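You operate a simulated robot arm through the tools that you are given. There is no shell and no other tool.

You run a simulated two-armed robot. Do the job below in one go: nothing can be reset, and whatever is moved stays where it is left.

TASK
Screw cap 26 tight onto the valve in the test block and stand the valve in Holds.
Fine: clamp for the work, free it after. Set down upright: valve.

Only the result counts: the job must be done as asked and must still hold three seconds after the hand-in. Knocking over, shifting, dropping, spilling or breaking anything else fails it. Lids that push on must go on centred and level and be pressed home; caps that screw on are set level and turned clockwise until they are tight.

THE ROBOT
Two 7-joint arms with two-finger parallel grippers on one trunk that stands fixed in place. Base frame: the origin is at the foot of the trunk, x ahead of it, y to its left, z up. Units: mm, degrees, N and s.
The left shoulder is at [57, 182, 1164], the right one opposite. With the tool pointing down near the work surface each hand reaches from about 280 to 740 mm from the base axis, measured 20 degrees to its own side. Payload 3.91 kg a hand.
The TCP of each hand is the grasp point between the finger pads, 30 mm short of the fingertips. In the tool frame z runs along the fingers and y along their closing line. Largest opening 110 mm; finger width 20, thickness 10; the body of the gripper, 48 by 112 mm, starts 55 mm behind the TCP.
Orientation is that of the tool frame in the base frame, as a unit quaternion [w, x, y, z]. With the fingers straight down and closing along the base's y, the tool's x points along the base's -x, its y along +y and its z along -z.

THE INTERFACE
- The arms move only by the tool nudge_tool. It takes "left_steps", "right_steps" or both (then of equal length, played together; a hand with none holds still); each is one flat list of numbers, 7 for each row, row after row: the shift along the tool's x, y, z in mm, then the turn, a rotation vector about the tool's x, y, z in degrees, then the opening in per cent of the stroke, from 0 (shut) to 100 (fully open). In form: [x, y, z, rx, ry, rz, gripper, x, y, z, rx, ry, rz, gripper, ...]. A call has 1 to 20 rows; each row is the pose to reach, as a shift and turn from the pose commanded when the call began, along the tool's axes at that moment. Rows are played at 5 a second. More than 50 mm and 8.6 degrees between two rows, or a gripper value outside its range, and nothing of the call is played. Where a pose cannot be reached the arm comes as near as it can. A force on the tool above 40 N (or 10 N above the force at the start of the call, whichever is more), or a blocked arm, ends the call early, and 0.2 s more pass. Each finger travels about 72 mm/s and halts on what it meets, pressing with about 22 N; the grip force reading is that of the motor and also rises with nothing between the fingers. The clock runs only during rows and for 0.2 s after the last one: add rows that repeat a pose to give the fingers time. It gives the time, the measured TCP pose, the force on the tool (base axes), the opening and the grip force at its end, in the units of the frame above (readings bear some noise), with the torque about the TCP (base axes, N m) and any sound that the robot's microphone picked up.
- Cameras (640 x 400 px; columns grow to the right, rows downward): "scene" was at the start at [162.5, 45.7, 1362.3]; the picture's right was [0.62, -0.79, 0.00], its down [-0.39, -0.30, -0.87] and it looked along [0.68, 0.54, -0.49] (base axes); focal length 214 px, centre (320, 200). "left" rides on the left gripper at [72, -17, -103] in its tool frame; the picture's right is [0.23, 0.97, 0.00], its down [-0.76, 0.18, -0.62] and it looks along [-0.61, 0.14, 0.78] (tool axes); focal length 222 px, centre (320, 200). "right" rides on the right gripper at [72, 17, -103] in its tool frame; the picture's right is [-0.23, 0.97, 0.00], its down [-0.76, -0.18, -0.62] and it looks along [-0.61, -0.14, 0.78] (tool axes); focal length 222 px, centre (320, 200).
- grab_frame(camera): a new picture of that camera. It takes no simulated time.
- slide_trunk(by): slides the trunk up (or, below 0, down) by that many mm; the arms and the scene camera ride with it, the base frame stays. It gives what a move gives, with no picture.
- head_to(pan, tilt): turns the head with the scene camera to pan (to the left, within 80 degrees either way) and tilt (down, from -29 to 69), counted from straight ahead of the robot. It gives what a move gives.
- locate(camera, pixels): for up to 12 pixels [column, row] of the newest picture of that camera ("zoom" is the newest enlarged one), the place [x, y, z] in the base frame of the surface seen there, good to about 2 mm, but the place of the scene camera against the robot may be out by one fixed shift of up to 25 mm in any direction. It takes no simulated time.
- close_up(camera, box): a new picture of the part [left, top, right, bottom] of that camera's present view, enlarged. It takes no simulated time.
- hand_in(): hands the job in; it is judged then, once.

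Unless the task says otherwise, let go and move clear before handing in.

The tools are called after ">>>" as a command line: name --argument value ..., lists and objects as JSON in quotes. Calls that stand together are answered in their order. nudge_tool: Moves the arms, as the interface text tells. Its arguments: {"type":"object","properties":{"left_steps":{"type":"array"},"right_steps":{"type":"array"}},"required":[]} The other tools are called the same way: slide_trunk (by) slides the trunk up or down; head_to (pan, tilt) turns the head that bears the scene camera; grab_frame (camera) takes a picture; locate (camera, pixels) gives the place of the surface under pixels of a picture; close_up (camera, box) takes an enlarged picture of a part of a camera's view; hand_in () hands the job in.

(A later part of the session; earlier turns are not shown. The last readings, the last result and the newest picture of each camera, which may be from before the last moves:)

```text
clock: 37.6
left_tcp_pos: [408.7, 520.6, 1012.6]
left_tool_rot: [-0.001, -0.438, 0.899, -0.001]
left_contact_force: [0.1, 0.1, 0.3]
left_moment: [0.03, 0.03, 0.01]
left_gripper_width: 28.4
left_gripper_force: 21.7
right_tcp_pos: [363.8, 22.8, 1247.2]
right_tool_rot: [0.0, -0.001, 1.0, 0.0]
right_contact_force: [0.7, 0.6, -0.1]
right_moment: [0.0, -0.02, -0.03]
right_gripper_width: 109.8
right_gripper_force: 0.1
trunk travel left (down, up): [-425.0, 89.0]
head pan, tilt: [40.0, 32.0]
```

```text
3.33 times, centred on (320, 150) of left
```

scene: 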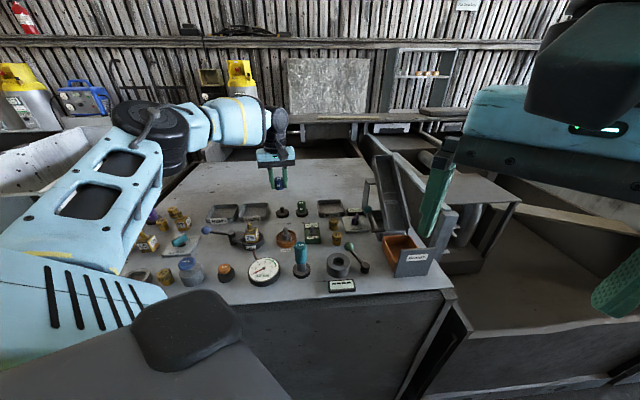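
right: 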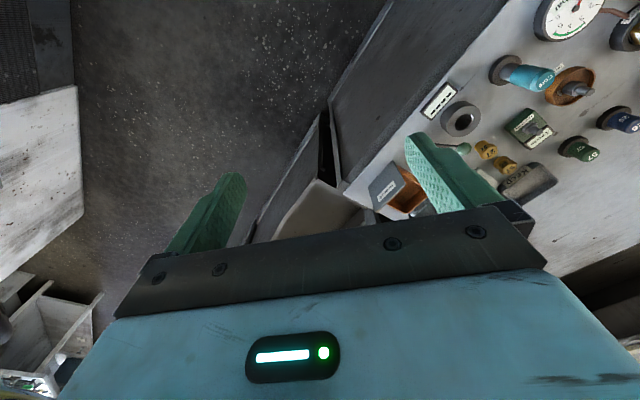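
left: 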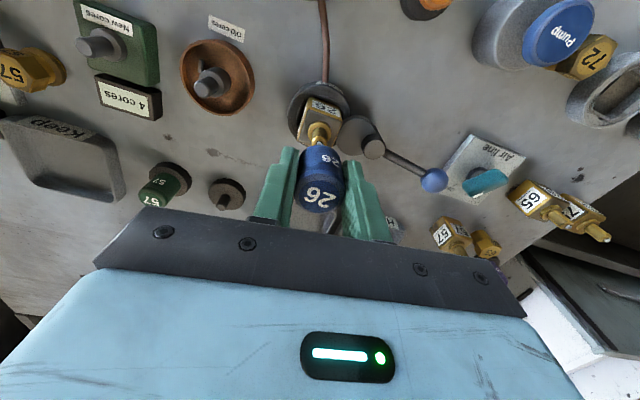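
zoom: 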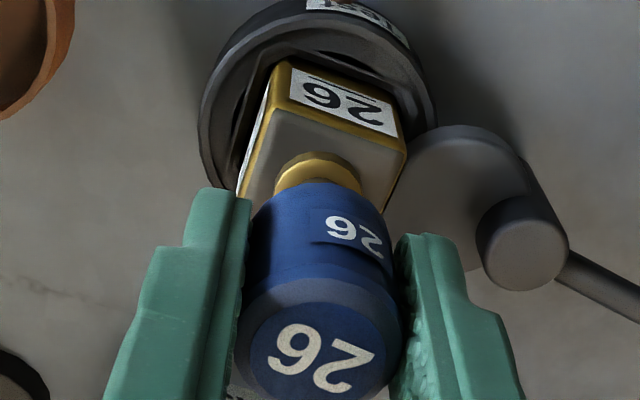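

There's no contact force, and the stem is entering the cap. I'll continue down in 2 mm steps.

>>> nudge_tool --left_steps '[0, 0, 2, 0, 0, 0, 0, 0, 0, 4, 0, 0, 0, 0, 0, 0, 6, 0, 0, 0, 0]'

>>> close_up --camera "scene" --box '[235, 200, 275, 240]'

```text
clock: 38.4
left_tcp_pos: [408.6, 521.8, 1006.6]
left_tool_rot: [-0.001, -0.439, 0.899, 0.0]
left_contact_force: [0.1, -0.2, 0.3]
left_moment: [0.0, 0.01, -0.03]
left_gripper_width: 28.5
left_gripper_force: 22.0
right_tcp_pos: [364.9, 22.4, 1247.5]
right_tool_rot: [0.001, 0.0, 1.0, 0.0]
right_contact_force: [-0.7, -0.1, -0.9]
right_moment: [0.04, 0.01, 0.01]
right_gripper_width: 110.1
right_gripper_force: 0.1
trunk travel left (down, up): [-425.0, 89.0]
head pan, tilt: [40.0, 32.0]
```

```text
10.00 times, centred on (255, 220) of scene
```

zoom: 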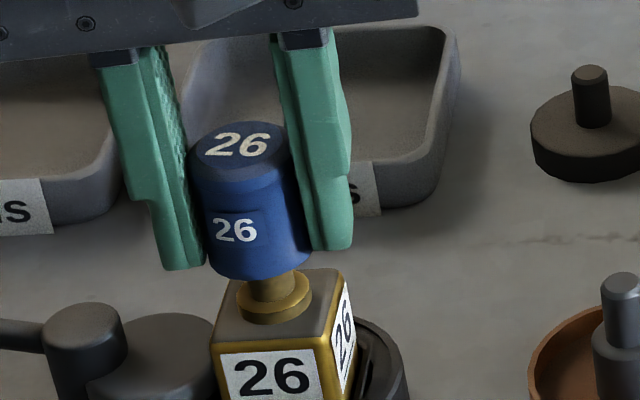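

Still no contact. The stem is clearly inside the cap now, so I'll keep lowering.

>>> nudge_tool --left_steps '[0, 0, 2, 0, 0, 0, 0, 0, 0, 4, 0, 0, 0, 0, 0, 0, 6, 0, 0, 0, 0]'

>>> close_up --camera "scene" --box '[235, 200, 275, 240]'

```text
clock: 39.2
left_tcp_pos: [409.5, 521.5, 1000.5]
left_tool_rot: [-0.001, -0.438, 0.899, 0.001]
left_contact_force: [-0.4, 0.3, -0.9]
left_moment: [-0.01, -0.02, 0.01]
left_gripper_width: 28.8
left_gripper_force: 21.8
right_tcp_pos: [364.7, 22.6, 1247.9]
right_tool_rot: [0.001, 0.0, 1.0, 0.0]
right_contact_force: [0.6, -0.2, 0.2]
right_moment: [0.0, -0.01, -0.05]
right_gripper_width: 109.9
right_gripper_force: 0.2
trunk travel left (down, up): [-425.0, 89.0]
head pan, tilt: [40.0, 32.0]
```

```text
10.00 times, centred on (255, 220) of scene
```

zoom: 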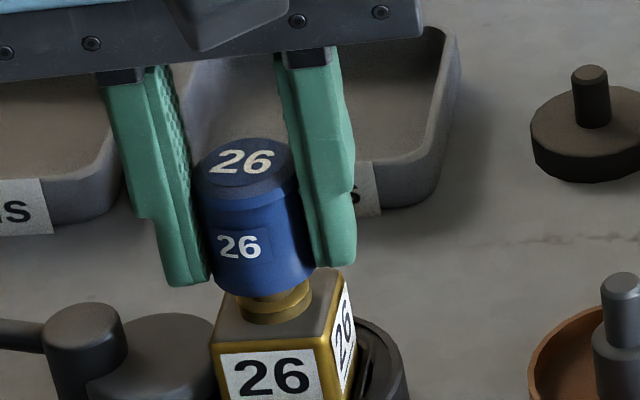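

The cap's rim is now close to the collar, and the force is still nothing. I'll use 1.5 mm steps from here.

>>> nudge_tool --left_steps '[0, 0, 1.5, 0, 0, 0, 0, 0, 0, 3, 0, 0, 0, 0, 0, 0, 4.5, 0, 0, 0, 0]'

>>> close_up --camera "scene" --box '[235, 200, 275, 240]'

```text
clock: 40.0
left_tcp_pos: [408.3, 522.2, 997.0]
left_tool_rot: [0.0, -0.438, 0.899, 0.0]
left_contact_force: [0.8, -1.2, -0.2]
left_moment: [-0.01, 0.0, 0.01]
left_gripper_width: 28.6
left_gripper_force: 21.8
right_tcp_pos: [363.7, 23.0, 1247.5]
right_tool_rot: [0.0, 0.001, 1.0, 0.0]
right_contact_force: [-0.4, -0.3, 0.0]
right_moment: [-0.03, -0.01, -0.05]
right_gripper_width: 110.0
right_gripper_force: 0.1
trunk travel left (down, up): [-425.0, 89.0]
head pan, tilt: [40.0, 32.0]
```

```text
10.00 times, centred on (255, 220) of scene
```

zoom: 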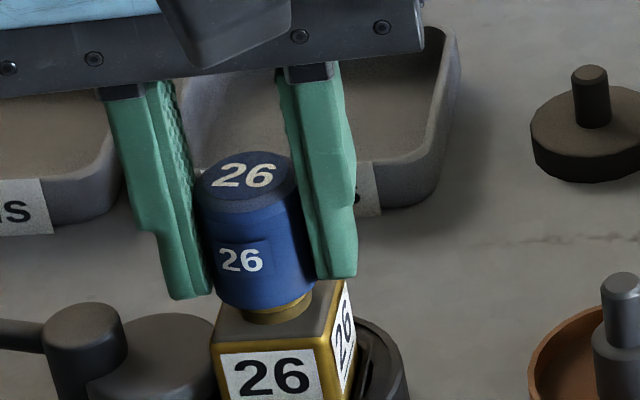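

The cap is nearly down over the collar with no resistance yet. I'll continue in 1 mm steps.

>>> nudge_tool --left_steps '[0, 0, 1, 0, 0, 0, 0, 0, 0, 2, 0, 0, 0, 0, 0, 0, 3, 0, 0, 0, 0, 0, 0, 4, 0, 0, 0, 0]'

>>> close_up --camera "scene" --box '[235, 200, 275, 240]'

>>> close_up --camera "left" --box '[270, 90, 370, 210]'

```text
clock: 41.0
left_tcp_pos: [408.0, 522.9, 992.5]
left_tool_rot: [-0.002, -0.438, 0.899, 0.0]
left_contact_force: [0.0, -0.2, -0.7]
left_moment: [0.01, 0.04, 0.0]
left_gripper_width: 28.4
left_gripper_force: 21.9
right_tcp_pos: [363.7, 21.4, 1248.2]
right_tool_rot: [0.0, 0.001, 1.0, 0.0]
right_contact_force: [0.3, 0.4, -0.5]
right_moment: [0.01, 0.01, 0.03]
right_gripper_width: 110.1
right_gripper_force: 0.0
trunk travel left (down, up): [-425.0, 89.0]
head pan, tilt: [40.0, 32.0]
```

```text
10.00 times, centred on (255, 220) of scene
```

zoom: 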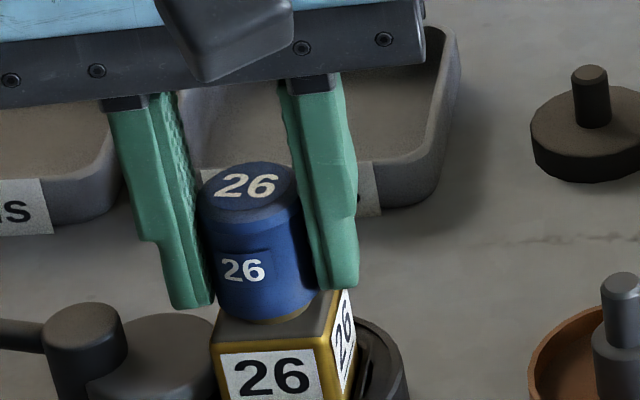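

```text
3.33 times, centred on (320, 150) of left
```

zoom: 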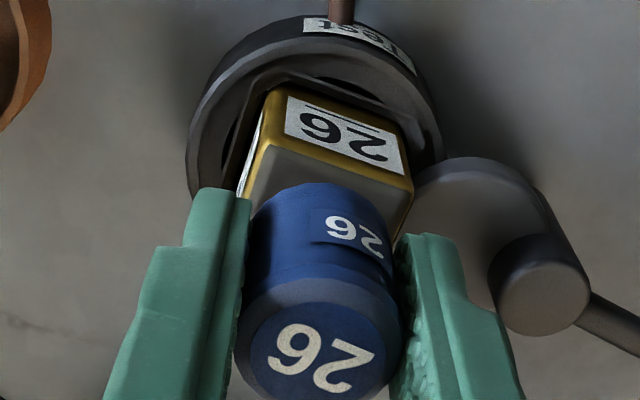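

There's no force yet. By my reckoning the cap rim is at about 960, with the fingertips at 962 and the body top at 954.5. I'll go 3 mm more in small steps.

>>> nudge_tool --left_steps '[0, 0, 1, 0, 0, 0, 0, 0, 0, 2, 0, 0, 0, 0, 0, 0, 3, 0, 0, 0, 0, 0, 0, 3, 0, 0, 0, 0]'

>>> close_up --camera "scene" --box '[235, 200, 275, 240]'

```text
clock: 42.0
left_tcp_pos: [409.3, 521.5, 990.1]
left_tool_rot: [0.003, -0.438, 0.899, -0.001]
left_contact_force: [0.0, 1.5, 12.2]
left_moment: [0.08, -0.01, 0.05]
left_gripper_width: 28.8
left_gripper_force: 22.0
right_tcp_pos: [363.7, 22.1, 1247.3]
right_tool_rot: [0.0, 0.0, 1.0, 0.001]
right_contact_force: [-0.1, 0.0, -0.9]
right_moment: [0.0, -0.02, 0.02]
right_gripper_width: 109.9
right_gripper_force: 0.2
trunk travel left (down, up): [-425.0, 89.0]
head pan, tilt: [40.0, 32.0]
```

```text
10.00 times, centred on (255, 220) of scene
```

zoom: 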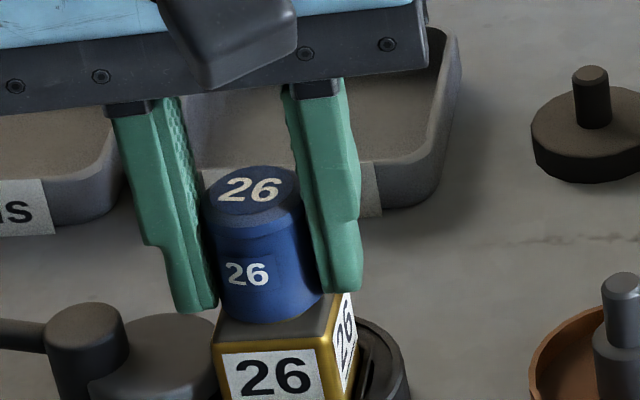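

Contact at 12 N: the cap has landed level on the stem or thread. I'll turn it 80° clockwise about its own axis under this light press and watch the torque.

>>> nudge_tool --left_steps '[0, 0.25, 0, 0, 0, 8, 0, -0.1, 0.5, 0, 0, 0, 16, 0, -0.2, 0.7, 0, 0, 0, 24, 0, -0.3, 0.95, 0, 0, 0, 32, 0, -0.4, 1.2, 0, 0, 0, 40, 0, -0.6, 1.3, 0, 0, 0, 48, 0, -0.8, 1.5, 0, 0, 0, 56, 0, -1.0, 1.6, 0, 0, 0, 64, 0, -1.2, 1.7, 0, 0, 0, 72, 0, -1.5, 1.8, 0, 0, 0, 80, 0]'

>>> close_up --camera "scene" --box '[225, 190, 285, 245]'

>>> grab_frame --camera "left"

```text
clock: 44.2
left_tcp_pos: [407.7, 524.1, 990.6]
left_tool_rot: [-0.001, 0.243, 0.97, 0.0]
left_contact_force: [1.3, 9.2, 16.3]
left_moment: [0.26, -0.04, 0.28]
left_gripper_width: 28.8
left_gripper_force: 22.4
right_tcp_pos: [365.3, 23.4, 1247.9]
right_tool_rot: [0.0, 0.0, 1.0, 0.0]
right_contact_force: [-0.5, 0.3, 0.1]
right_moment: [0.04, -0.03, 0.01]
right_gripper_width: 109.9
right_gripper_force: 0.0
trunk travel left (down, up): [-425.0, 89.0]
head pan, tilt: [40.0, 32.0]
```

```text
7.27 times, centred on (255, 218) of scene
```

zoom: 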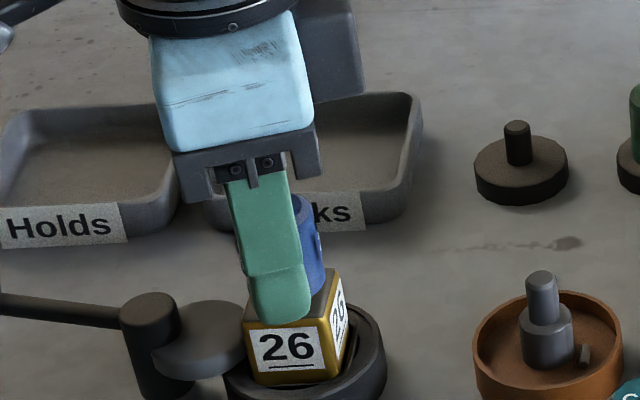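

```text
taken
```

left: 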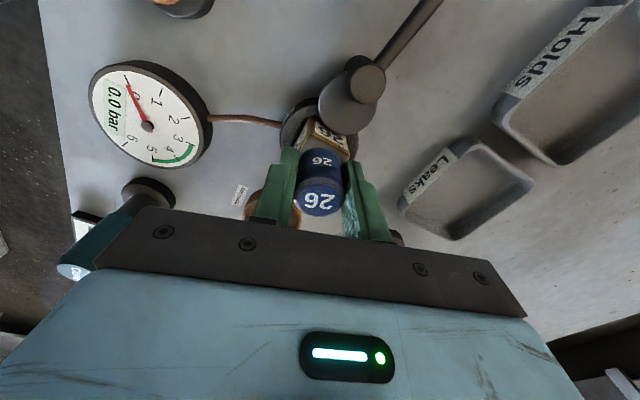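

The cap turned with the gripper: its "26" kept its place in the view. Torque is 0.28 N m, with 9 N of sideways force from a slight offset. I'll correct the offset and turn 40° more.

>>> nudge_tool --left_steps '[0.35, 1.0, 0, 0, 0, 8, 0, 0.3, 1.4, 0, 0, 0, 16, 0, 0.2, 1.7, 0, 0, 0, 24, 0, 0, 2.0, 0, 0, 0, 32, 0, -0.2, 2.2, 0, 0, 0, 40, 0]'

>>> grab_frame --camera "left"

>>> close_up --camera "left" --box '[270, 90, 370, 220]'

```text
clock: 45.4
left_tcp_pos: [409.7, 525.3, 989.6]
left_tool_rot: [0.0, 0.561, 0.828, 0.0]
left_contact_force: [1.0, 1.2, 13.6]
left_moment: [-0.02, -0.05, 0.33]
left_gripper_width: 28.8
left_gripper_force: 22.1
right_tcp_pos: [364.3, 23.7, 1247.2]
right_tool_rot: [0.001, -0.001, 1.0, 0.001]
right_contact_force: [-0.6, -0.4, 0.4]
right_moment: [-0.01, 0.03, -0.04]
right_gripper_width: 109.9
right_gripper_force: 0.1
trunk travel left (down, up): [-425.0, 89.0]
head pan, tilt: [40.0, 32.0]
```

```text
taken
```

left: 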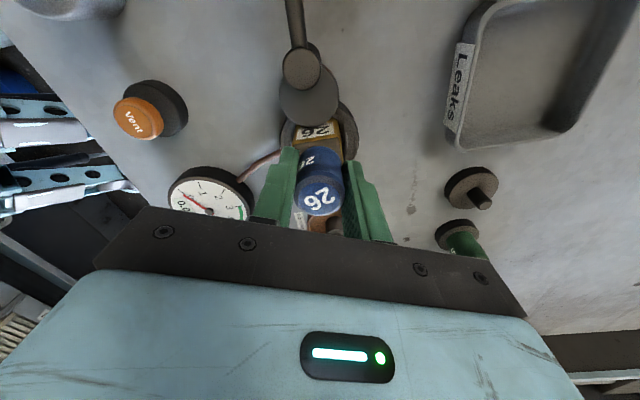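

```text
3.08 times, centred on (320, 155) of left
```

zoom: 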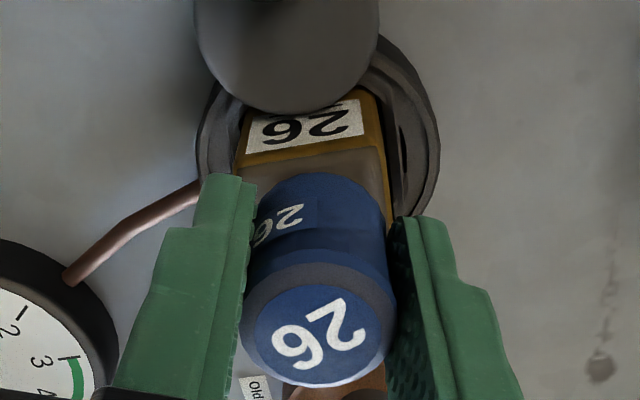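

The cap's "26" moved in the gripper this time, so the fingers slipped around the cap at 0.33 N m. I'll measure the cap height to see whether it is seated or still proud of the body.

>>> locate --camera "zoom" --pixels '[[320, 335], [290, 310], [350, 330], [320, 370], [310, 155], [300, 175], [360, 165], [290, 130], [270, 165], [370, 200], [320, 180], [310, 270]]'

>>> close_up --camera "scene" --box '[240, 205, 272, 240]'

```text
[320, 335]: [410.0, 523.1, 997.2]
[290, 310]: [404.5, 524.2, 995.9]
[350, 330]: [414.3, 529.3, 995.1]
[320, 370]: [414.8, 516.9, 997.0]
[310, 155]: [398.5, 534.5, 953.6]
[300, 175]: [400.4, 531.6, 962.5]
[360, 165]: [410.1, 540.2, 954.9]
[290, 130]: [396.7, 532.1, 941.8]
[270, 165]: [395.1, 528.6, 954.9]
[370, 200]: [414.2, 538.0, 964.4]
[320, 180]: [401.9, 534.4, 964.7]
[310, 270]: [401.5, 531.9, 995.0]
```

```text
11.43 times, centred on (256, 222) of scene
```

zoom: 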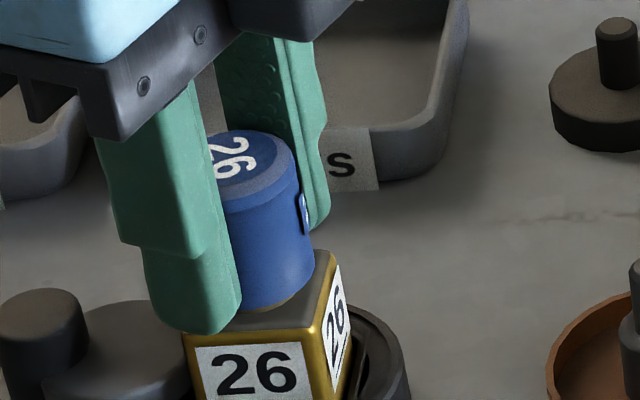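

The cap top is at about 996 and its underside near 960.5, right at the collar top, so it looks seated on the collar. The torque is at the grip's slip limit. I'll open, rise clear and inspect the cap's seating and level.

>>> nudge_tool --left_steps '[0, 0, 0, 0, 0, 0, 20, 0, 0, 0, 0, 0, 0, 45, 0, 0, 0, 0, 0, 0, 45, 0, 0, -20, 0, 0, 0, 45, 0, 0, -45, 0, 0, 0, 45, 0, 0, -60, 0, 0, 0, 45]'

>>> grab_frame --camera "left"

>>> close_up --camera "scene" --box '[235, 200, 275, 240]'

>>> close_up --camera "left" --box '[270, 80, 370, 180]'

```text
clock: 46.8
left_tcp_pos: [410.1, 525.2, 1049.5]
left_tool_rot: [0.0, 0.559, 0.829, 0.0]
left_contact_force: [0.7, -0.3, 1.2]
left_moment: [-0.01, -0.01, 0.04]
left_gripper_width: 49.7
left_gripper_force: 0.0
right_tcp_pos: [364.1, 23.6, 1247.0]
right_tool_rot: [0.0, 0.0, 1.0, 0.0]
right_contact_force: [-0.8, -1.0, -0.5]
right_moment: [0.02, 0.0, 0.01]
right_gripper_width: 109.9
right_gripper_force: 0.0
trunk travel left (down, up): [-425.0, 89.0]
head pan, tilt: [40.0, 32.0]
```

```text
taken
```

left: 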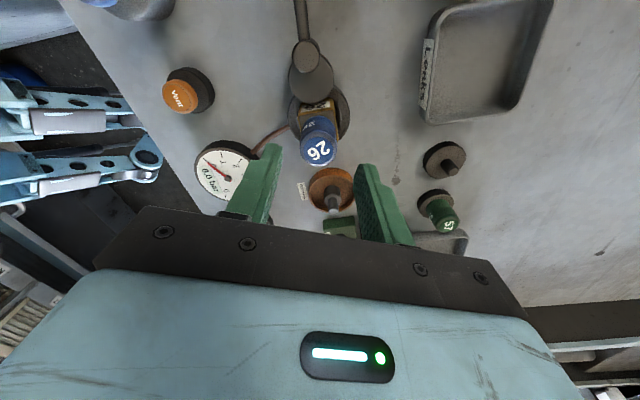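

```text
10.00 times, centred on (255, 220) of scene
```

zoom: 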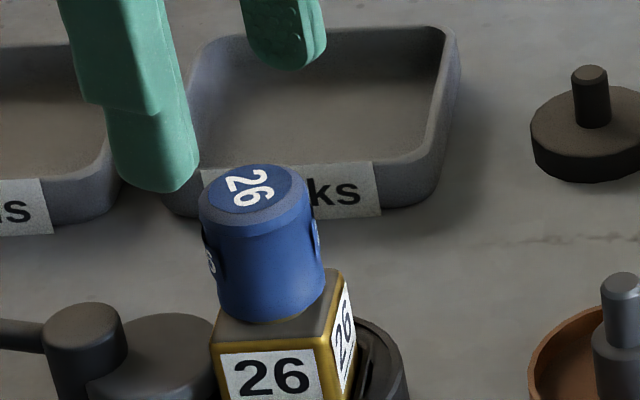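

```text
4.00 times, centred on (320, 130) of left
```

zoom: 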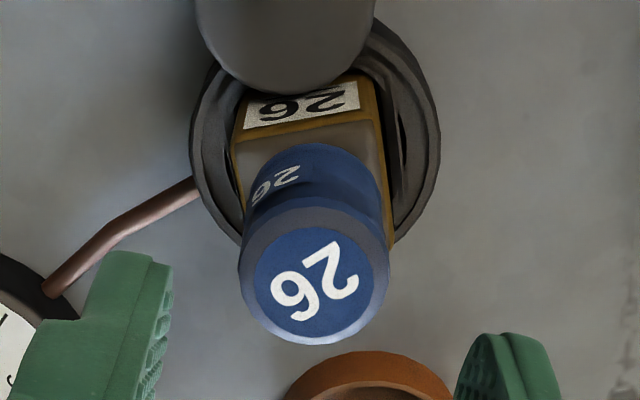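

The cap sits level and has turned about 80° clockwise, judging by its label in the head view. I'll measure its top disc to centre the next grip, then return the wrist for another stroke.

>>> locate --camera "zoom" --pixels '[[260, 281], [370, 281], [315, 233], [315, 330], [275, 245], [355, 315], [355, 245], [275, 315], [315, 281], [290, 190], [300, 150], [310, 140]]'

```text
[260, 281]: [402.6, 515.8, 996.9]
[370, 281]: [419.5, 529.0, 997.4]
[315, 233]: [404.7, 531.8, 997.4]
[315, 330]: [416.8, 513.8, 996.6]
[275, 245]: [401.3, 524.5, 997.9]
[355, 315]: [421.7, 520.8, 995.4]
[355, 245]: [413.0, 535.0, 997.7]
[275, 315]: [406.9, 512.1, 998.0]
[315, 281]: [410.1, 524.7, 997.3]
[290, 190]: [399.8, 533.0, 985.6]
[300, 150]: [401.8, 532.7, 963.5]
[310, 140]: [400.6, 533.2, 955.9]
```

The cap axis is at (410.8, 522.9), which is 2.4 mm off the TCP along tool x. I'll centre on it, turn the open gripper back 136°, and come down for a second stroke.

>>> nudge_tool --left_steps '[-1.2, -0.1, 0, 0, 0, -8.5, 45, -2.4, -0.2, 0, 0, 0, -17, 45, -2.4, -0.2, 0, 0, 0, -25.5, 45, -2.4, -0.2, 0, 0, 0, -34, 45, -2.4, -0.2, 0, 0, 0, -42.5, 45, -2.4, -0.2, 0, 0, 0, -51, 45, -2.4, -0.2, 0, 0, 0, -59.5, 45, -2.4, -0.2, 0, 0, 0, -68, 45, -2.4, -0.2, 0, 0, 0, -76.5, 45, -2.4, -0.2, 0, 0, 0, -85, 45, -2.4, -0.2, 0, 0, 0, -93.5, 45, -2.4, -0.2, 0, 0, 0, -102, 45, -2.4, -0.2, 0, 0, 0, -110.5, 45, -2.4, -0.2, 0, 0, 0, -119, 45, -2.4, -0.2, 0, 0, 0, -127.5, 45, -2.4, -0.2, 0, 0, 0, -136, 45, -2.4, -0.2, 20, 0, 0, -136, 45, -2.4, -0.2, 20, 0, 0, -136, 45]'

>>> grab_frame --camera "left"

>>> close_up --camera "left" --box '[270, 80, 370, 180]'

```text
clock: 50.6
left_tcp_pos: [410.0, 523.7, 1030.0]
left_tool_rot: [0.0, -0.56, 0.829, 0.001]
left_contact_force: [0.1, 0.0, 0.6]
left_moment: [0.01, 0.0, -0.01]
left_gripper_width: 49.5
left_gripper_force: 0.1
right_tcp_pos: [363.7, 23.8, 1246.8]
right_tool_rot: [0.001, -0.001, 1.0, 0.0]
right_contact_force: [-0.2, -1.1, 0.9]
right_moment: [-0.03, 0.01, 0.01]
right_gripper_width: 110.0
right_gripper_force: 0.1
trunk travel left (down, up): [-425.0, 89.0]
head pan, tilt: [40.0, 32.0]
```

```text
taken
```

left: 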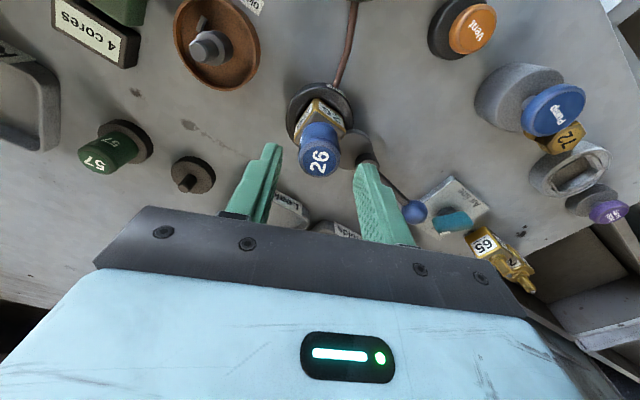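

```text
4.00 times, centred on (320, 130) of left
```

zoom: 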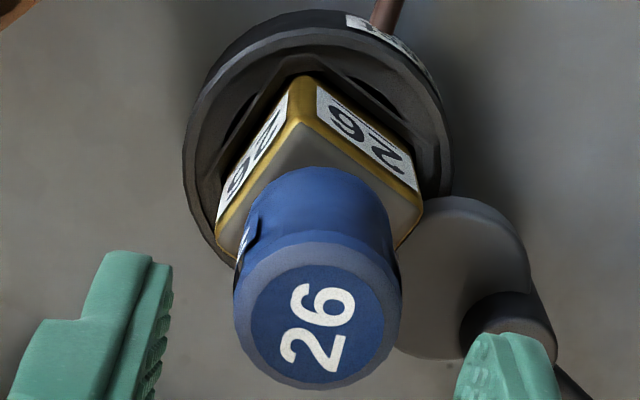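

The TCP line predicts (320, 161) and the cap top is at (319, 161), so it is centred. I'll go down 37 mm and close on it.

>>> nudge_tool --left_steps '[0, 0, 15, 0, 0, 0, 45, 0, 0, 30, 0, 0, 0, 45, 0, 0, 37, 0, 0, 0, 45, 0, 0, 37, 0, 0, 0, 25, 0, 0, 37, 0, 0, 0, 0, 0, 0, 37, 0, 0, 0, 0, 0, 0, 37, 0, 0, 0, 0]'

>>> close_up --camera "left" --box '[270, 100, 370, 220]'

```text
clock: 52.2
left_tcp_pos: [410.8, 524.0, 990.8]
left_tool_rot: [0.0, -0.559, 0.829, 0.001]
left_contact_force: [2.3, -0.2, -1.0]
left_moment: [-0.01, -0.07, 0.0]
left_gripper_width: 29.2
left_gripper_force: 21.8
right_tcp_pos: [365.4, 23.8, 1247.0]
right_tool_rot: [0.0, 0.0, 1.0, 0.0]
right_contact_force: [0.1, -0.2, 0.2]
right_moment: [-0.04, -0.01, -0.01]
right_gripper_width: 109.9
right_gripper_force: 0.1
trunk travel left (down, up): [-425.0, 89.0]
head pan, tilt: [40.0, 32.0]
```

```text
3.33 times, centred on (320, 160) of left
```

zoom: 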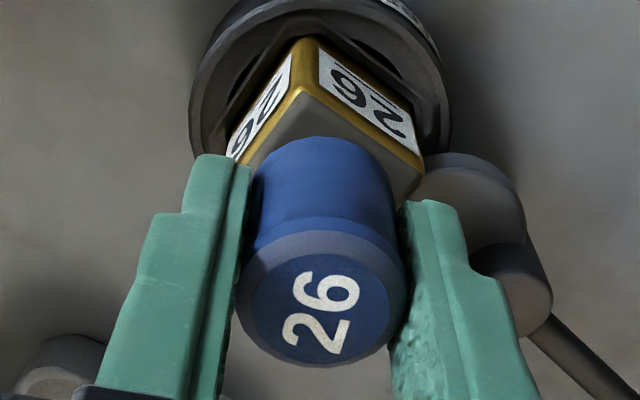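

Gripped evenly with almost no side force. I'll turn 40° clockwise and read the torque.

>>> nudge_tool --left_steps '[0, 0, 0, 0, 0, 8, 0, 0, 0, 0, 0, 0, 16, 0, 0, 0, 0, 0, 0, 24, 0, 0, 0, 0, 0, 0, 32, 0, 0, 0, 0, 0, 0, 40, 0]'

>>> close_up --camera "left" --box '[270, 100, 370, 220]'

>>> close_up --camera "scene" --box '[235, 200, 275, 240]'

```text
clock: 53.4
left_tcp_pos: [410.8, 523.3, 992.2]
left_tool_rot: [0.0, -0.24, 0.971, 0.0]
left_contact_force: [2.3, -1.6, -0.4]
left_moment: [-0.08, -0.08, 0.23]
left_gripper_width: 28.9
left_gripper_force: 21.8
right_tcp_pos: [364.6, 22.9, 1247.2]
right_tool_rot: [0.0, 0.0, 1.0, 0.0]
right_contact_force: [0.2, 0.1, 0.5]
right_moment: [-0.01, 0.0, -0.01]
right_gripper_width: 109.7
right_gripper_force: 0.1
trunk travel left (down, up): [-425.0, 89.0]
head pan, tilt: [40.0, 32.0]
```

```text
3.33 times, centred on (320, 160) of left
```

zoom: 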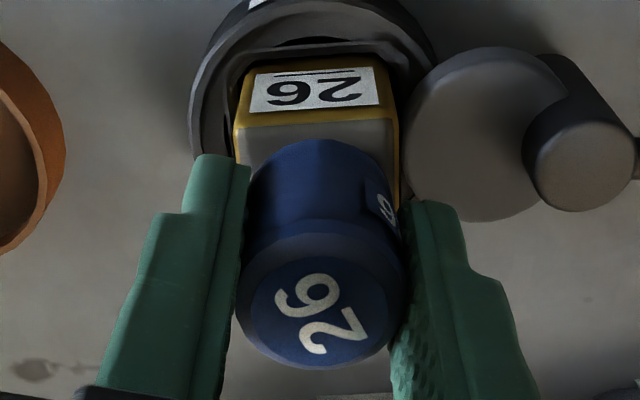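

```text
10.00 times, centred on (255, 220) of scene
```

zoom: 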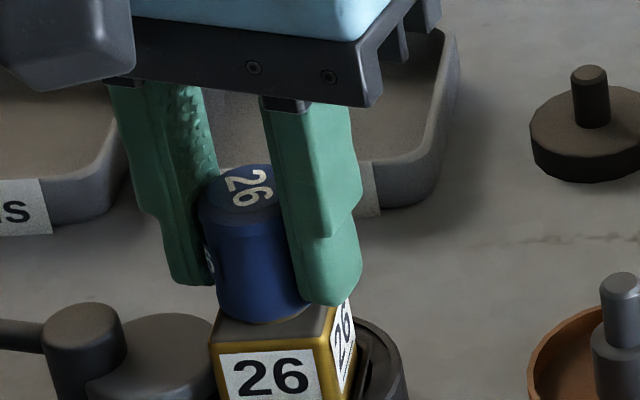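

In the gripper frame the label slid round by 40°, while in the head view the cap kept its angle. So the cap no longer turns, even at the slip torque. I'll try once more with a light downward press to confirm it's tight.

>>> nudge_tool --left_steps '[0, 0, 1, 0, 0, 0, 0, 0, 0, 1.5, 0, 0, 8, 0, 0, 0, 1.5, 0, 0, 16, 0, 0, 0, 1.5, 0, 0, 24, 0, 0, 0, 1.5, 0, 0, 32, 0, 0, 0, 1.5, 0, 0, 40, 0, 0, 0, 1.5, 0, 0, 48, 0]'

>>> close_up --camera "left" --box '[270, 100, 370, 220]'

>>> close_up --camera "scene" --box '[235, 200, 275, 240]'

```text
clock: 55.0
left_tcp_pos: [410.4, 524.0, 991.5]
left_tool_rot: [0.0, 0.175, 0.985, 0.0]
left_contact_force: [0.3, -2.1, -0.1]
left_moment: [-0.03, 0.04, 0.28]
left_gripper_width: 28.9
left_gripper_force: 21.4
right_tcp_pos: [364.5, 21.9, 1247.4]
right_tool_rot: [0.001, 0.0, 1.0, 0.0]
right_contact_force: [-0.3, 0.4, 0.6]
right_moment: [0.01, 0.01, 0.03]
right_gripper_width: 110.1
right_gripper_force: 0.0
trunk travel left (down, up): [-425.0, 89.0]
head pan, tilt: [40.0, 32.0]
```

```text
3.33 times, centred on (320, 160) of left
```

zoom: 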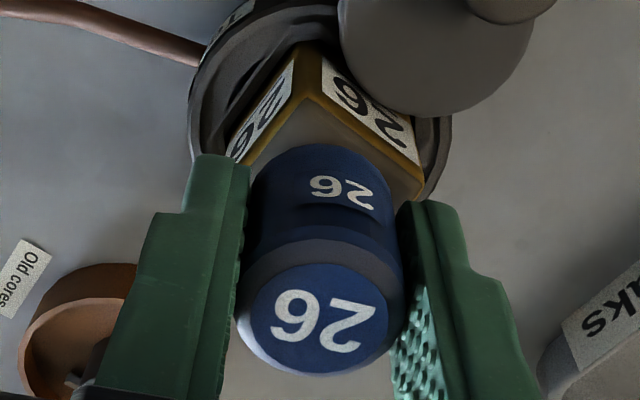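

```text
10.00 times, centred on (255, 220) of scene
```

zoom: 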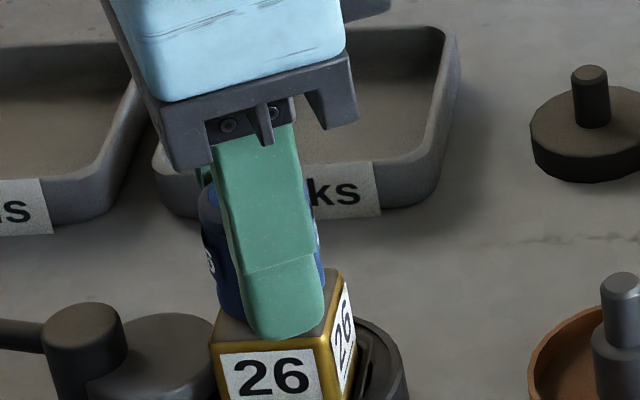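

The cap again stayed put while the fingers slipped at 0.28 N m, so cap 26 is tight. I'll open, rise, and go to the far side of the lever ball with closed fingers to free the clamp.

>>> nudge_tool --left_steps '[0, 0, 0, 0, 0, 48, 25, 0, 0, 0, 0, 0, 48, 45, 0, 0, 0, 0, 0, 48, 45, 0, 0, -20, 0, 0, 48, 45, 0, 0, -45, 0, 0, 48, 45, 0, 0, -62, 0, 0, 48, 45]'

>>> close_up --camera "scene" --box '[215, 190, 279, 245]'

```text
refused: row 1 steps farther than a row can; nothing moved
```

```text
7.27 times, centred on (247, 218) of scene
```

zoom: 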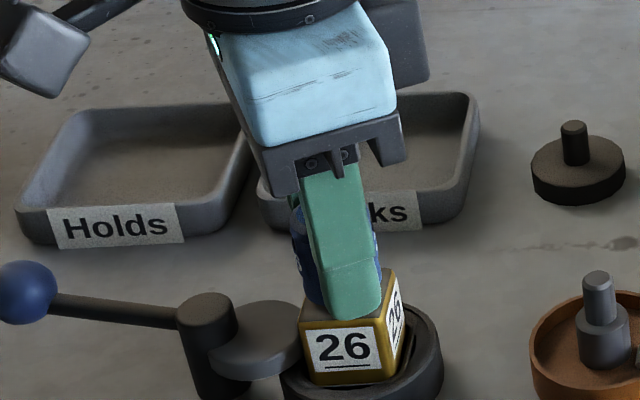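

That call was refused because I left the old turn value in it, so nothing moved. Shifts are relative to the current pose, so I'll repeat it with zero turn.

>>> nudge_tool --left_steps '[0, 0, 0, 0, 0, 0, 25, 0, 0, 0, 0, 0, 0, 45, 0, 0, 0, 0, 0, 0, 45, 0, 0, -20, 0, 0, 0, 45, 0, 0, -45, 0, 0, 0, 45, 0, 0, -62, 0, 0, 0, 45]'

>>> close_up --camera "scene" --box '[215, 190, 279, 245]'

>>> grab_frame --camera "left"

>>> close_up --camera "left" --box '[270, 80, 370, 180]'

```text
clock: 56.4
left_tcp_pos: [409.4, 523.7, 1053.9]
left_tool_rot: [0.001, 0.174, 0.985, 0.0]
left_contact_force: [-1.2, 1.1, -0.2]
left_moment: [-0.01, 0.0, 0.01]
left_gripper_width: 49.7
left_gripper_force: 0.0
right_tcp_pos: [364.4, 22.4, 1248.4]
right_tool_rot: [0.001, 0.0, 1.0, 0.0]
right_contact_force: [0.5, 0.0, 0.3]
right_moment: [0.01, 0.02, 0.0]
right_gripper_width: 110.1
right_gripper_force: 0.1
trunk travel left (down, up): [-425.0, 89.0]
head pan, tilt: [40.0, 32.0]
```

```text
7.27 times, centred on (247, 218) of scene
```

zoom: 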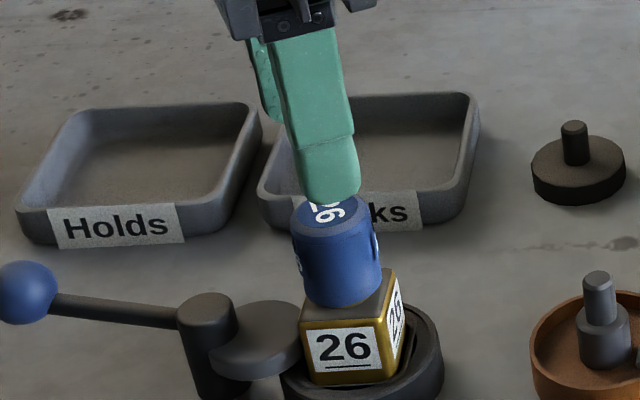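

```text
taken
```

left: 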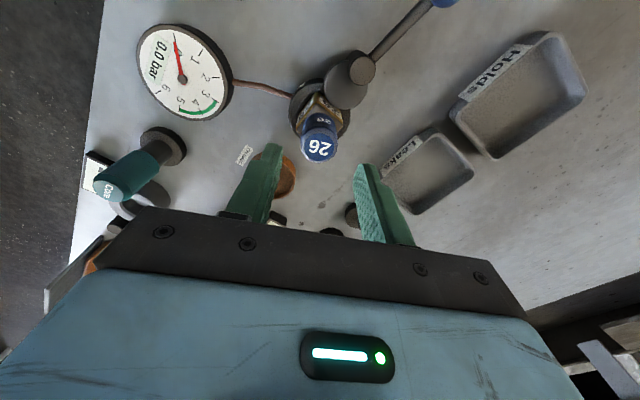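

```text
4.00 times, centred on (320, 130) of left
```

zoom: 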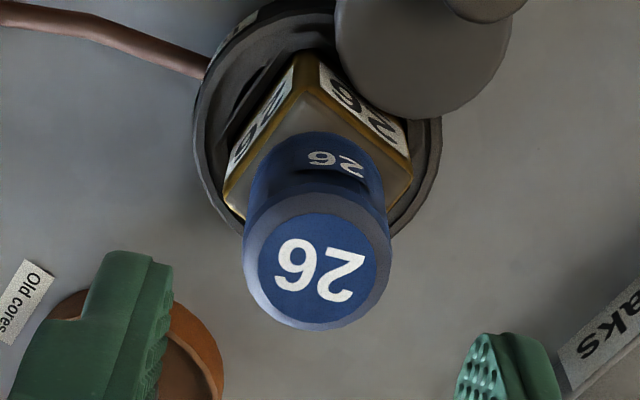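

The cap stands level and centred on the valve. Now I'll take the closed fingers to the counter-clockwise side of the ball, near (302, 586), turning to match the lever.

>>> nudge_tool --left_steps '[15.3, 2.7, 0, 0, 0, -8.25, 30, 30.6, 5.5, 0, 0, 0, -16.5, 10, 45.9, 8.2, 0, 0, 0, -24.75, 0, 61.2, 10.9, 0, 0, 0, -33, 0, 76.4, 13.6, 0, 0, 0, -41.25, 0, 91.7, 16.4, 0, 0, 0, -49.5, 0, 107, 19.1, 0, 0, 0, -57.75, 0, 122.3, 21.8, 0, 0, 0, -66, 0, 122.3, 21.8, 0, 0, 0, -66, 0]'

>>> grab_frame --camera "left"

>>> close_up --camera "scene" --box '[160, 160, 290, 260]'

```text
clock: 58.4
left_tcp_pos: [302.8, 587.4, 1052.7]
left_tool_rot: [-0.001, -0.391, 0.92, -0.001]
left_contact_force: [0.5, 0.0, -0.2]
left_moment: [-0.02, -0.01, -0.02]
left_gripper_width: 0.0
left_gripper_force: 21.7
right_tcp_pos: [365.4, 23.3, 1247.5]
right_tool_rot: [0.001, 0.001, 1.0, 0.0]
right_contact_force: [0.5, 0.3, -0.5]
right_moment: [-0.01, 0.0, 0.01]
right_gripper_width: 109.9
right_gripper_force: 0.1
trunk travel left (down, up): [-425.0, 89.0]
head pan, tilt: [40.0, 32.0]
```

```text
taken
```

left: 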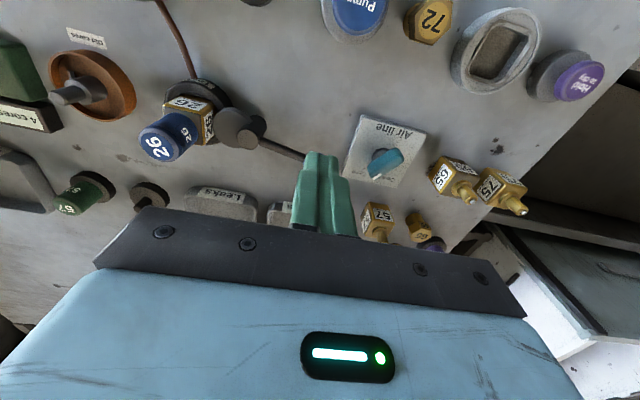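

```text
4.00 times, centred on (225, 210) of scene
```

zoom: 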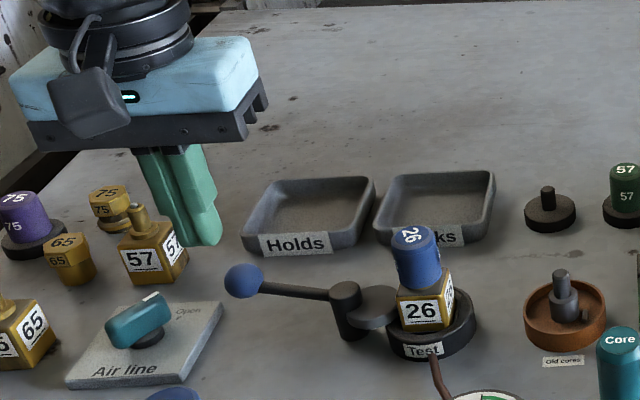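

The closed fingers are at (303, 587), about 34 mm from the ball on its counter-clockwise side. The bench below is empty, so I'll go down to z 970.

>>> nudge_tool --left_steps '[0, 0, 25, 0, 0, 0, 0, 0, 0, 50, 0, 0, 0, 0, 0, 0, 70, 0, 0, 0, 0, 0, 0, 82.5, 0, 0, 0, 0, 0, 0, 82.5, 0, 0, 0, 0]'

>>> grab_frame --camera "left"

>>> close_up --camera "scene" --box '[180, 180, 290, 260]'

```text
clock: 59.6
left_tcp_pos: [303.0, 584.9, 969.6]
left_tool_rot: [0.0, -0.391, 0.92, 0.001]
left_contact_force: [1.0, -0.7, 0.3]
left_moment: [0.01, 0.0, 0.0]
left_gripper_width: 0.0
left_gripper_force: 21.7
right_tcp_pos: [363.5, 22.7, 1247.8]
right_tool_rot: [0.0, -0.001, 1.0, 0.0]
right_contact_force: [-1.0, 0.6, -0.3]
right_moment: [0.0, -0.02, -0.01]
right_gripper_width: 110.1
right_gripper_force: 0.1
trunk travel left (down, up): [-425.0, 89.0]
head pan, tilt: [40.0, 32.0]
```

```text
taken
```

left: 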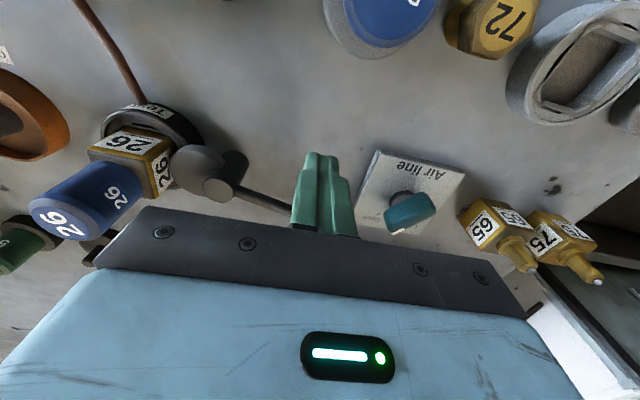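

```text
5.00 times, centred on (235, 220) of scene
```

zoom: 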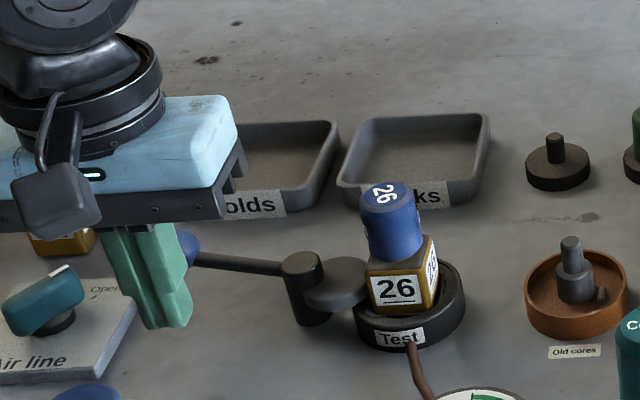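

The ball sits just beyond the fingers, and the way is clear. I'll push it back clockwise along its arc, the first 20° slowly.

>>> nudge_tool --left_steps '[-7.2, 0, 0, 0, 0, 0, 0, -13.8, 1.4, 0, 0, 0, 4, 0, -18.4, 2.4, 0, 0, 0, 8, 0, -25.5, 3.4, 0, 0, 0, 14, 0, -32.6, 3.6, 0, 0, 0, 20, 0]'

>>> close_up --camera "scene" --box '[190, 180, 290, 255]'

>>> grab_frame --camera "left"

```text
clock: 60.8
left_tcp_pos: [323.3, 612.0, 970.7]
left_tool_rot: [0.0, -0.224, 0.975, 0.0]
left_contact_force: [1.2, 0.7, -0.7]
left_moment: [0.01, -0.01, 0.02]
left_gripper_width: 0.1
left_gripper_force: 22.3
right_tcp_pos: [364.3, 23.6, 1247.5]
right_tool_rot: [0.0, 0.0, 1.0, 0.0]
right_contact_force: [-0.3, 1.0, 1.1]
right_moment: [0.02, 0.0, -0.03]
right_gripper_width: 109.8
right_gripper_force: 0.1
trunk travel left (down, up): [-425.0, 89.0]
head pan, tilt: [40.0, 32.0]
```

```text
5.33 times, centred on (240, 218) of scene
```

zoom: 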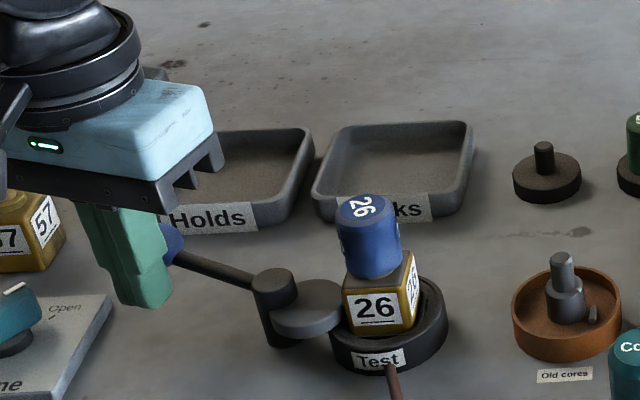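

```text
taken
```

left: 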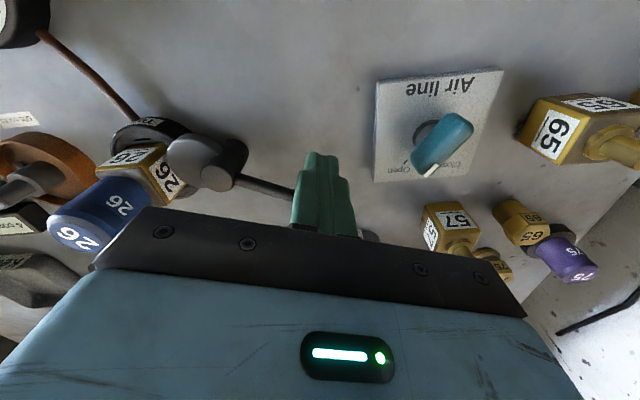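

The cam is leaving the valve with no resistance. I'll bring the lever back to about its starting angle near 50°.

>>> nudge_tool --left_steps '[-6.9, 2.0, 0, 0, 0, 6, 0, -13.9, 3.2, 0, 0, 0, 12, 0, -21.0, 3.7, 0, 0, 0, 18, 0, -28.1, 3.4, 0, 0, 0, 24, 0, -35.2, 2.4, 0, 0, 0, 30, 0, -42.1, 0.6, 0, 0, 0, 36, 0, -48.8, -1.9, 0, 0, 0, 42, 0, -55.2, -5.0, 0, 0, 0, 48, 0, -61.3, -8.8, 0, 0, 0, 54, 0, -66.9, -13.2, 0, 0, 0, 60, 0, -71.0, -17.2, 0, 0, 0, 65, 0]'

>>> close_up --camera "scene" --box '[190, 180, 290, 255]'

>>> grab_frame --camera "left"

```text
clock: 63.2
left_tcp_pos: [395.4, 627.2, 970.2]
left_tool_rot: [0.0, 0.335, 0.942, 0.001]
left_contact_force: [0.4, -0.5, -0.6]
left_moment: [0.0, 0.03, -0.01]
left_gripper_width: 0.0
left_gripper_force: 21.5
right_tcp_pos: [365.2, 23.4, 1245.9]
right_tool_rot: [0.0, 0.0, 1.0, 0.0]
right_contact_force: [-1.0, -0.4, -0.2]
right_moment: [0.04, -0.02, 0.03]
right_gripper_width: 110.1
right_gripper_force: 0.1
trunk travel left (down, up): [-425.0, 89.0]
head pan, tilt: [40.0, 32.0]
```

```text
5.33 times, centred on (240, 218) of scene
```

zoom: 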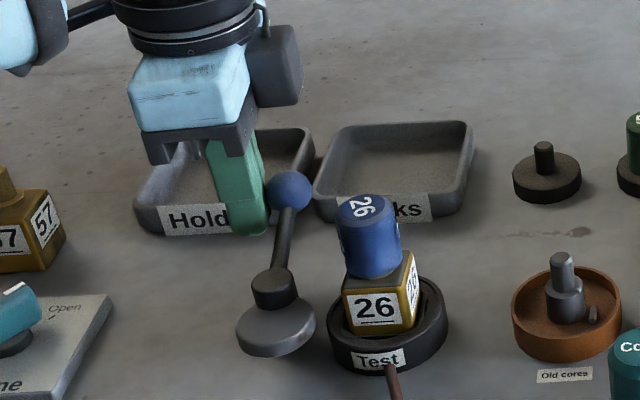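

```text
taken
```

left: 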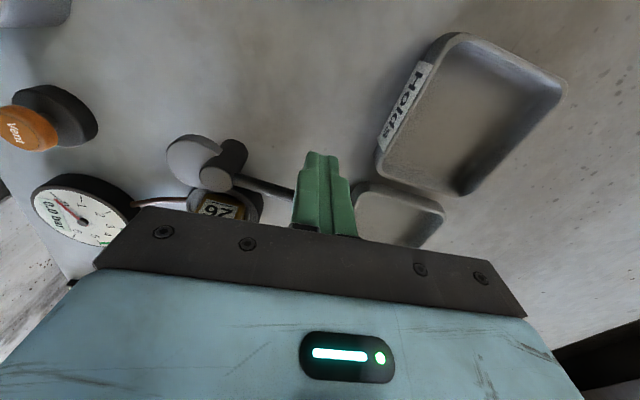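

The clamp is freed: the lever is back near its starting place and the cam is clear of the valve. I'll back off, rise, and move above the valve with the gripper opening.

>>> nudge_tool --left_steps '[8, 0, 0, 0, 0, 0, 0, 10, 0, -30, 0, 0, 0, 0, 10, 0, -70, 0, 0, 0, 0, 10, 0, -100, 0, 0, 0, 0, -12, -18, -100, 0, 0, 0, 20, -34, -36, -100, 0, 0, 0, 40, -56, -54, -100, 0, 0, 0, 50, -77.8, -71.4, -100, 0, 0, 0, 50, -77.8, -71.4, -100, 0, 0, 0, 50]'

>>> grab_frame --camera "left"

>>> close_up --camera "left" --box '[270, 80, 370, 180]'

>>> close_up --camera "scene" --box '[190, 180, 290, 255]'

```text
clock: 65.2
left_tcp_pos: [409.7, 523.4, 1070.2]
left_tool_rot: [0.0, 0.333, 0.943, 0.0]
left_contact_force: [0.1, -0.1, -0.5]
left_moment: [0.0, -0.02, -0.01]
left_gripper_width: 55.1
left_gripper_force: 0.0
right_tcp_pos: [364.1, 22.8, 1247.6]
right_tool_rot: [0.001, 0.0, 1.0, 0.001]
right_contact_force: [0.3, 0.8, 0.3]
right_moment: [-0.03, 0.01, -0.01]
right_gripper_width: 110.0
right_gripper_force: 0.1
trunk travel left (down, up): [-425.0, 89.0]
head pan, tilt: [40.0, 32.0]
```

```text
taken
```

left: 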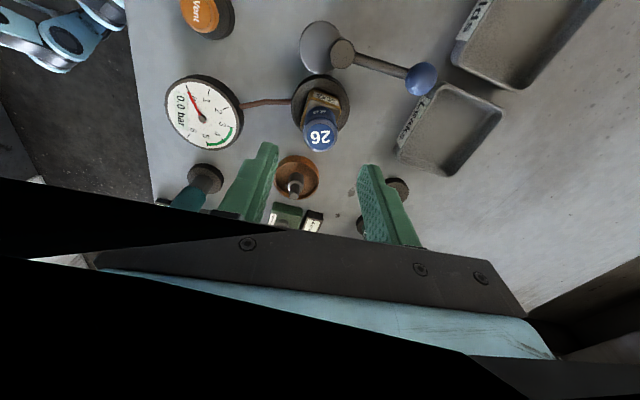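

```text
4.00 times, centred on (320, 130) of left
```

zoom: 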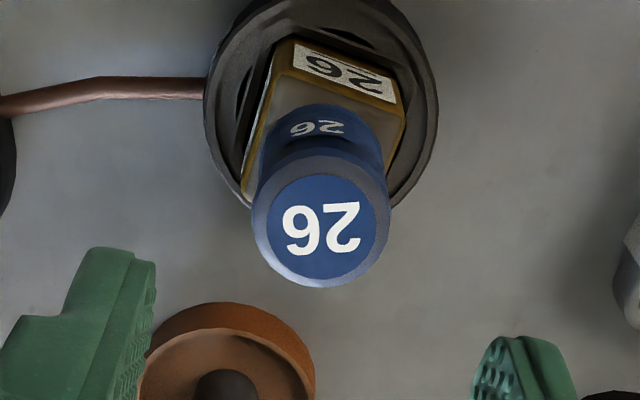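

```text
5.33 times, centred on (240, 218) of scene
```

zoom: 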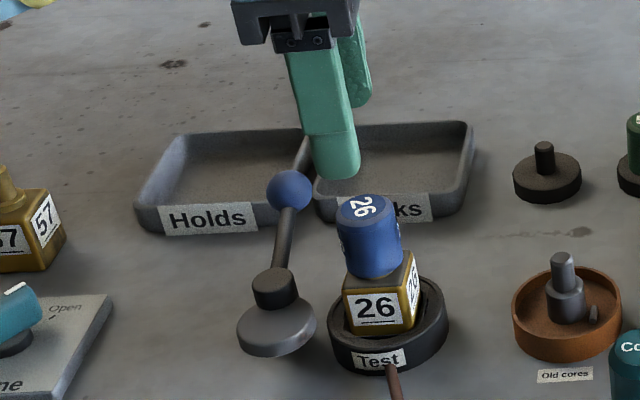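

The valve is free in the block with the cap level on it. I'll measure the body's corners to match the grip to its flats.

>>> locate --camera "zoom" --pixels '[[282, 76], [300, 82], [340, 93], [380, 105], [398, 112], [272, 100], [262, 130], [252, 165], [320, 228], [262, 228], [378, 228], [395, 140]]'

>>> close_up --camera "left" --box '[295, 80, 355, 140]'

```text
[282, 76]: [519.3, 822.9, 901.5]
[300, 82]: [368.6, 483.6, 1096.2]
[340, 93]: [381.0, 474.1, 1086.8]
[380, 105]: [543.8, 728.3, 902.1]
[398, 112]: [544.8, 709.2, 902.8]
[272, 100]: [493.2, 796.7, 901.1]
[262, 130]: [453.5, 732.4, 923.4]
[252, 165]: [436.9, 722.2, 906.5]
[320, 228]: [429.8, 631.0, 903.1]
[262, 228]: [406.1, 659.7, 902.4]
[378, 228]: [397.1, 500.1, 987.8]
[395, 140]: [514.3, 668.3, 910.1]
```

```text
6.67 times, centred on (325, 110) of left
```

zoom: 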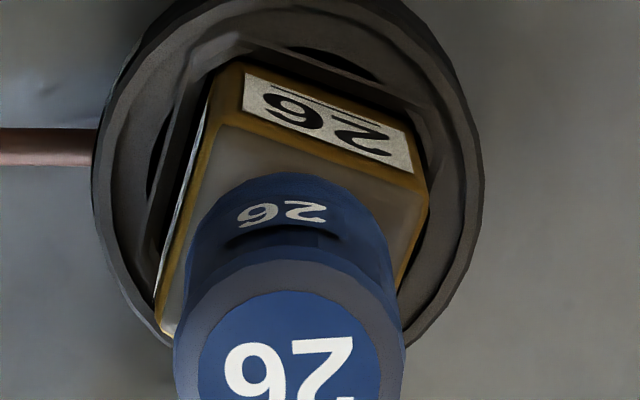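

Those readings belonged to the head camera's enlarged picture. The newest enlarged one is now the left hand's, so I'll repeat the locate on it.

>>> locate --camera "zoom" --pixels '[[225, 118], [260, 130], [330, 152], [400, 180], [420, 192], [205, 165], [185, 235], [165, 310], [415, 240], [400, 280], [290, 345], [210, 110]]'

```text
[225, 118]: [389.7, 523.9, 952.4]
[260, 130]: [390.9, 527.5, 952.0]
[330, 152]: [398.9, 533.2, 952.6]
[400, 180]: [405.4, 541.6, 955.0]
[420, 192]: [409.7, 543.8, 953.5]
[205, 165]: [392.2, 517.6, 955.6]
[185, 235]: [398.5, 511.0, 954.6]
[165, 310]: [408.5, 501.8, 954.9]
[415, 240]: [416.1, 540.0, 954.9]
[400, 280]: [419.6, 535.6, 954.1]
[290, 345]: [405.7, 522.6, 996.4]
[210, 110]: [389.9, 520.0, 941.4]
```

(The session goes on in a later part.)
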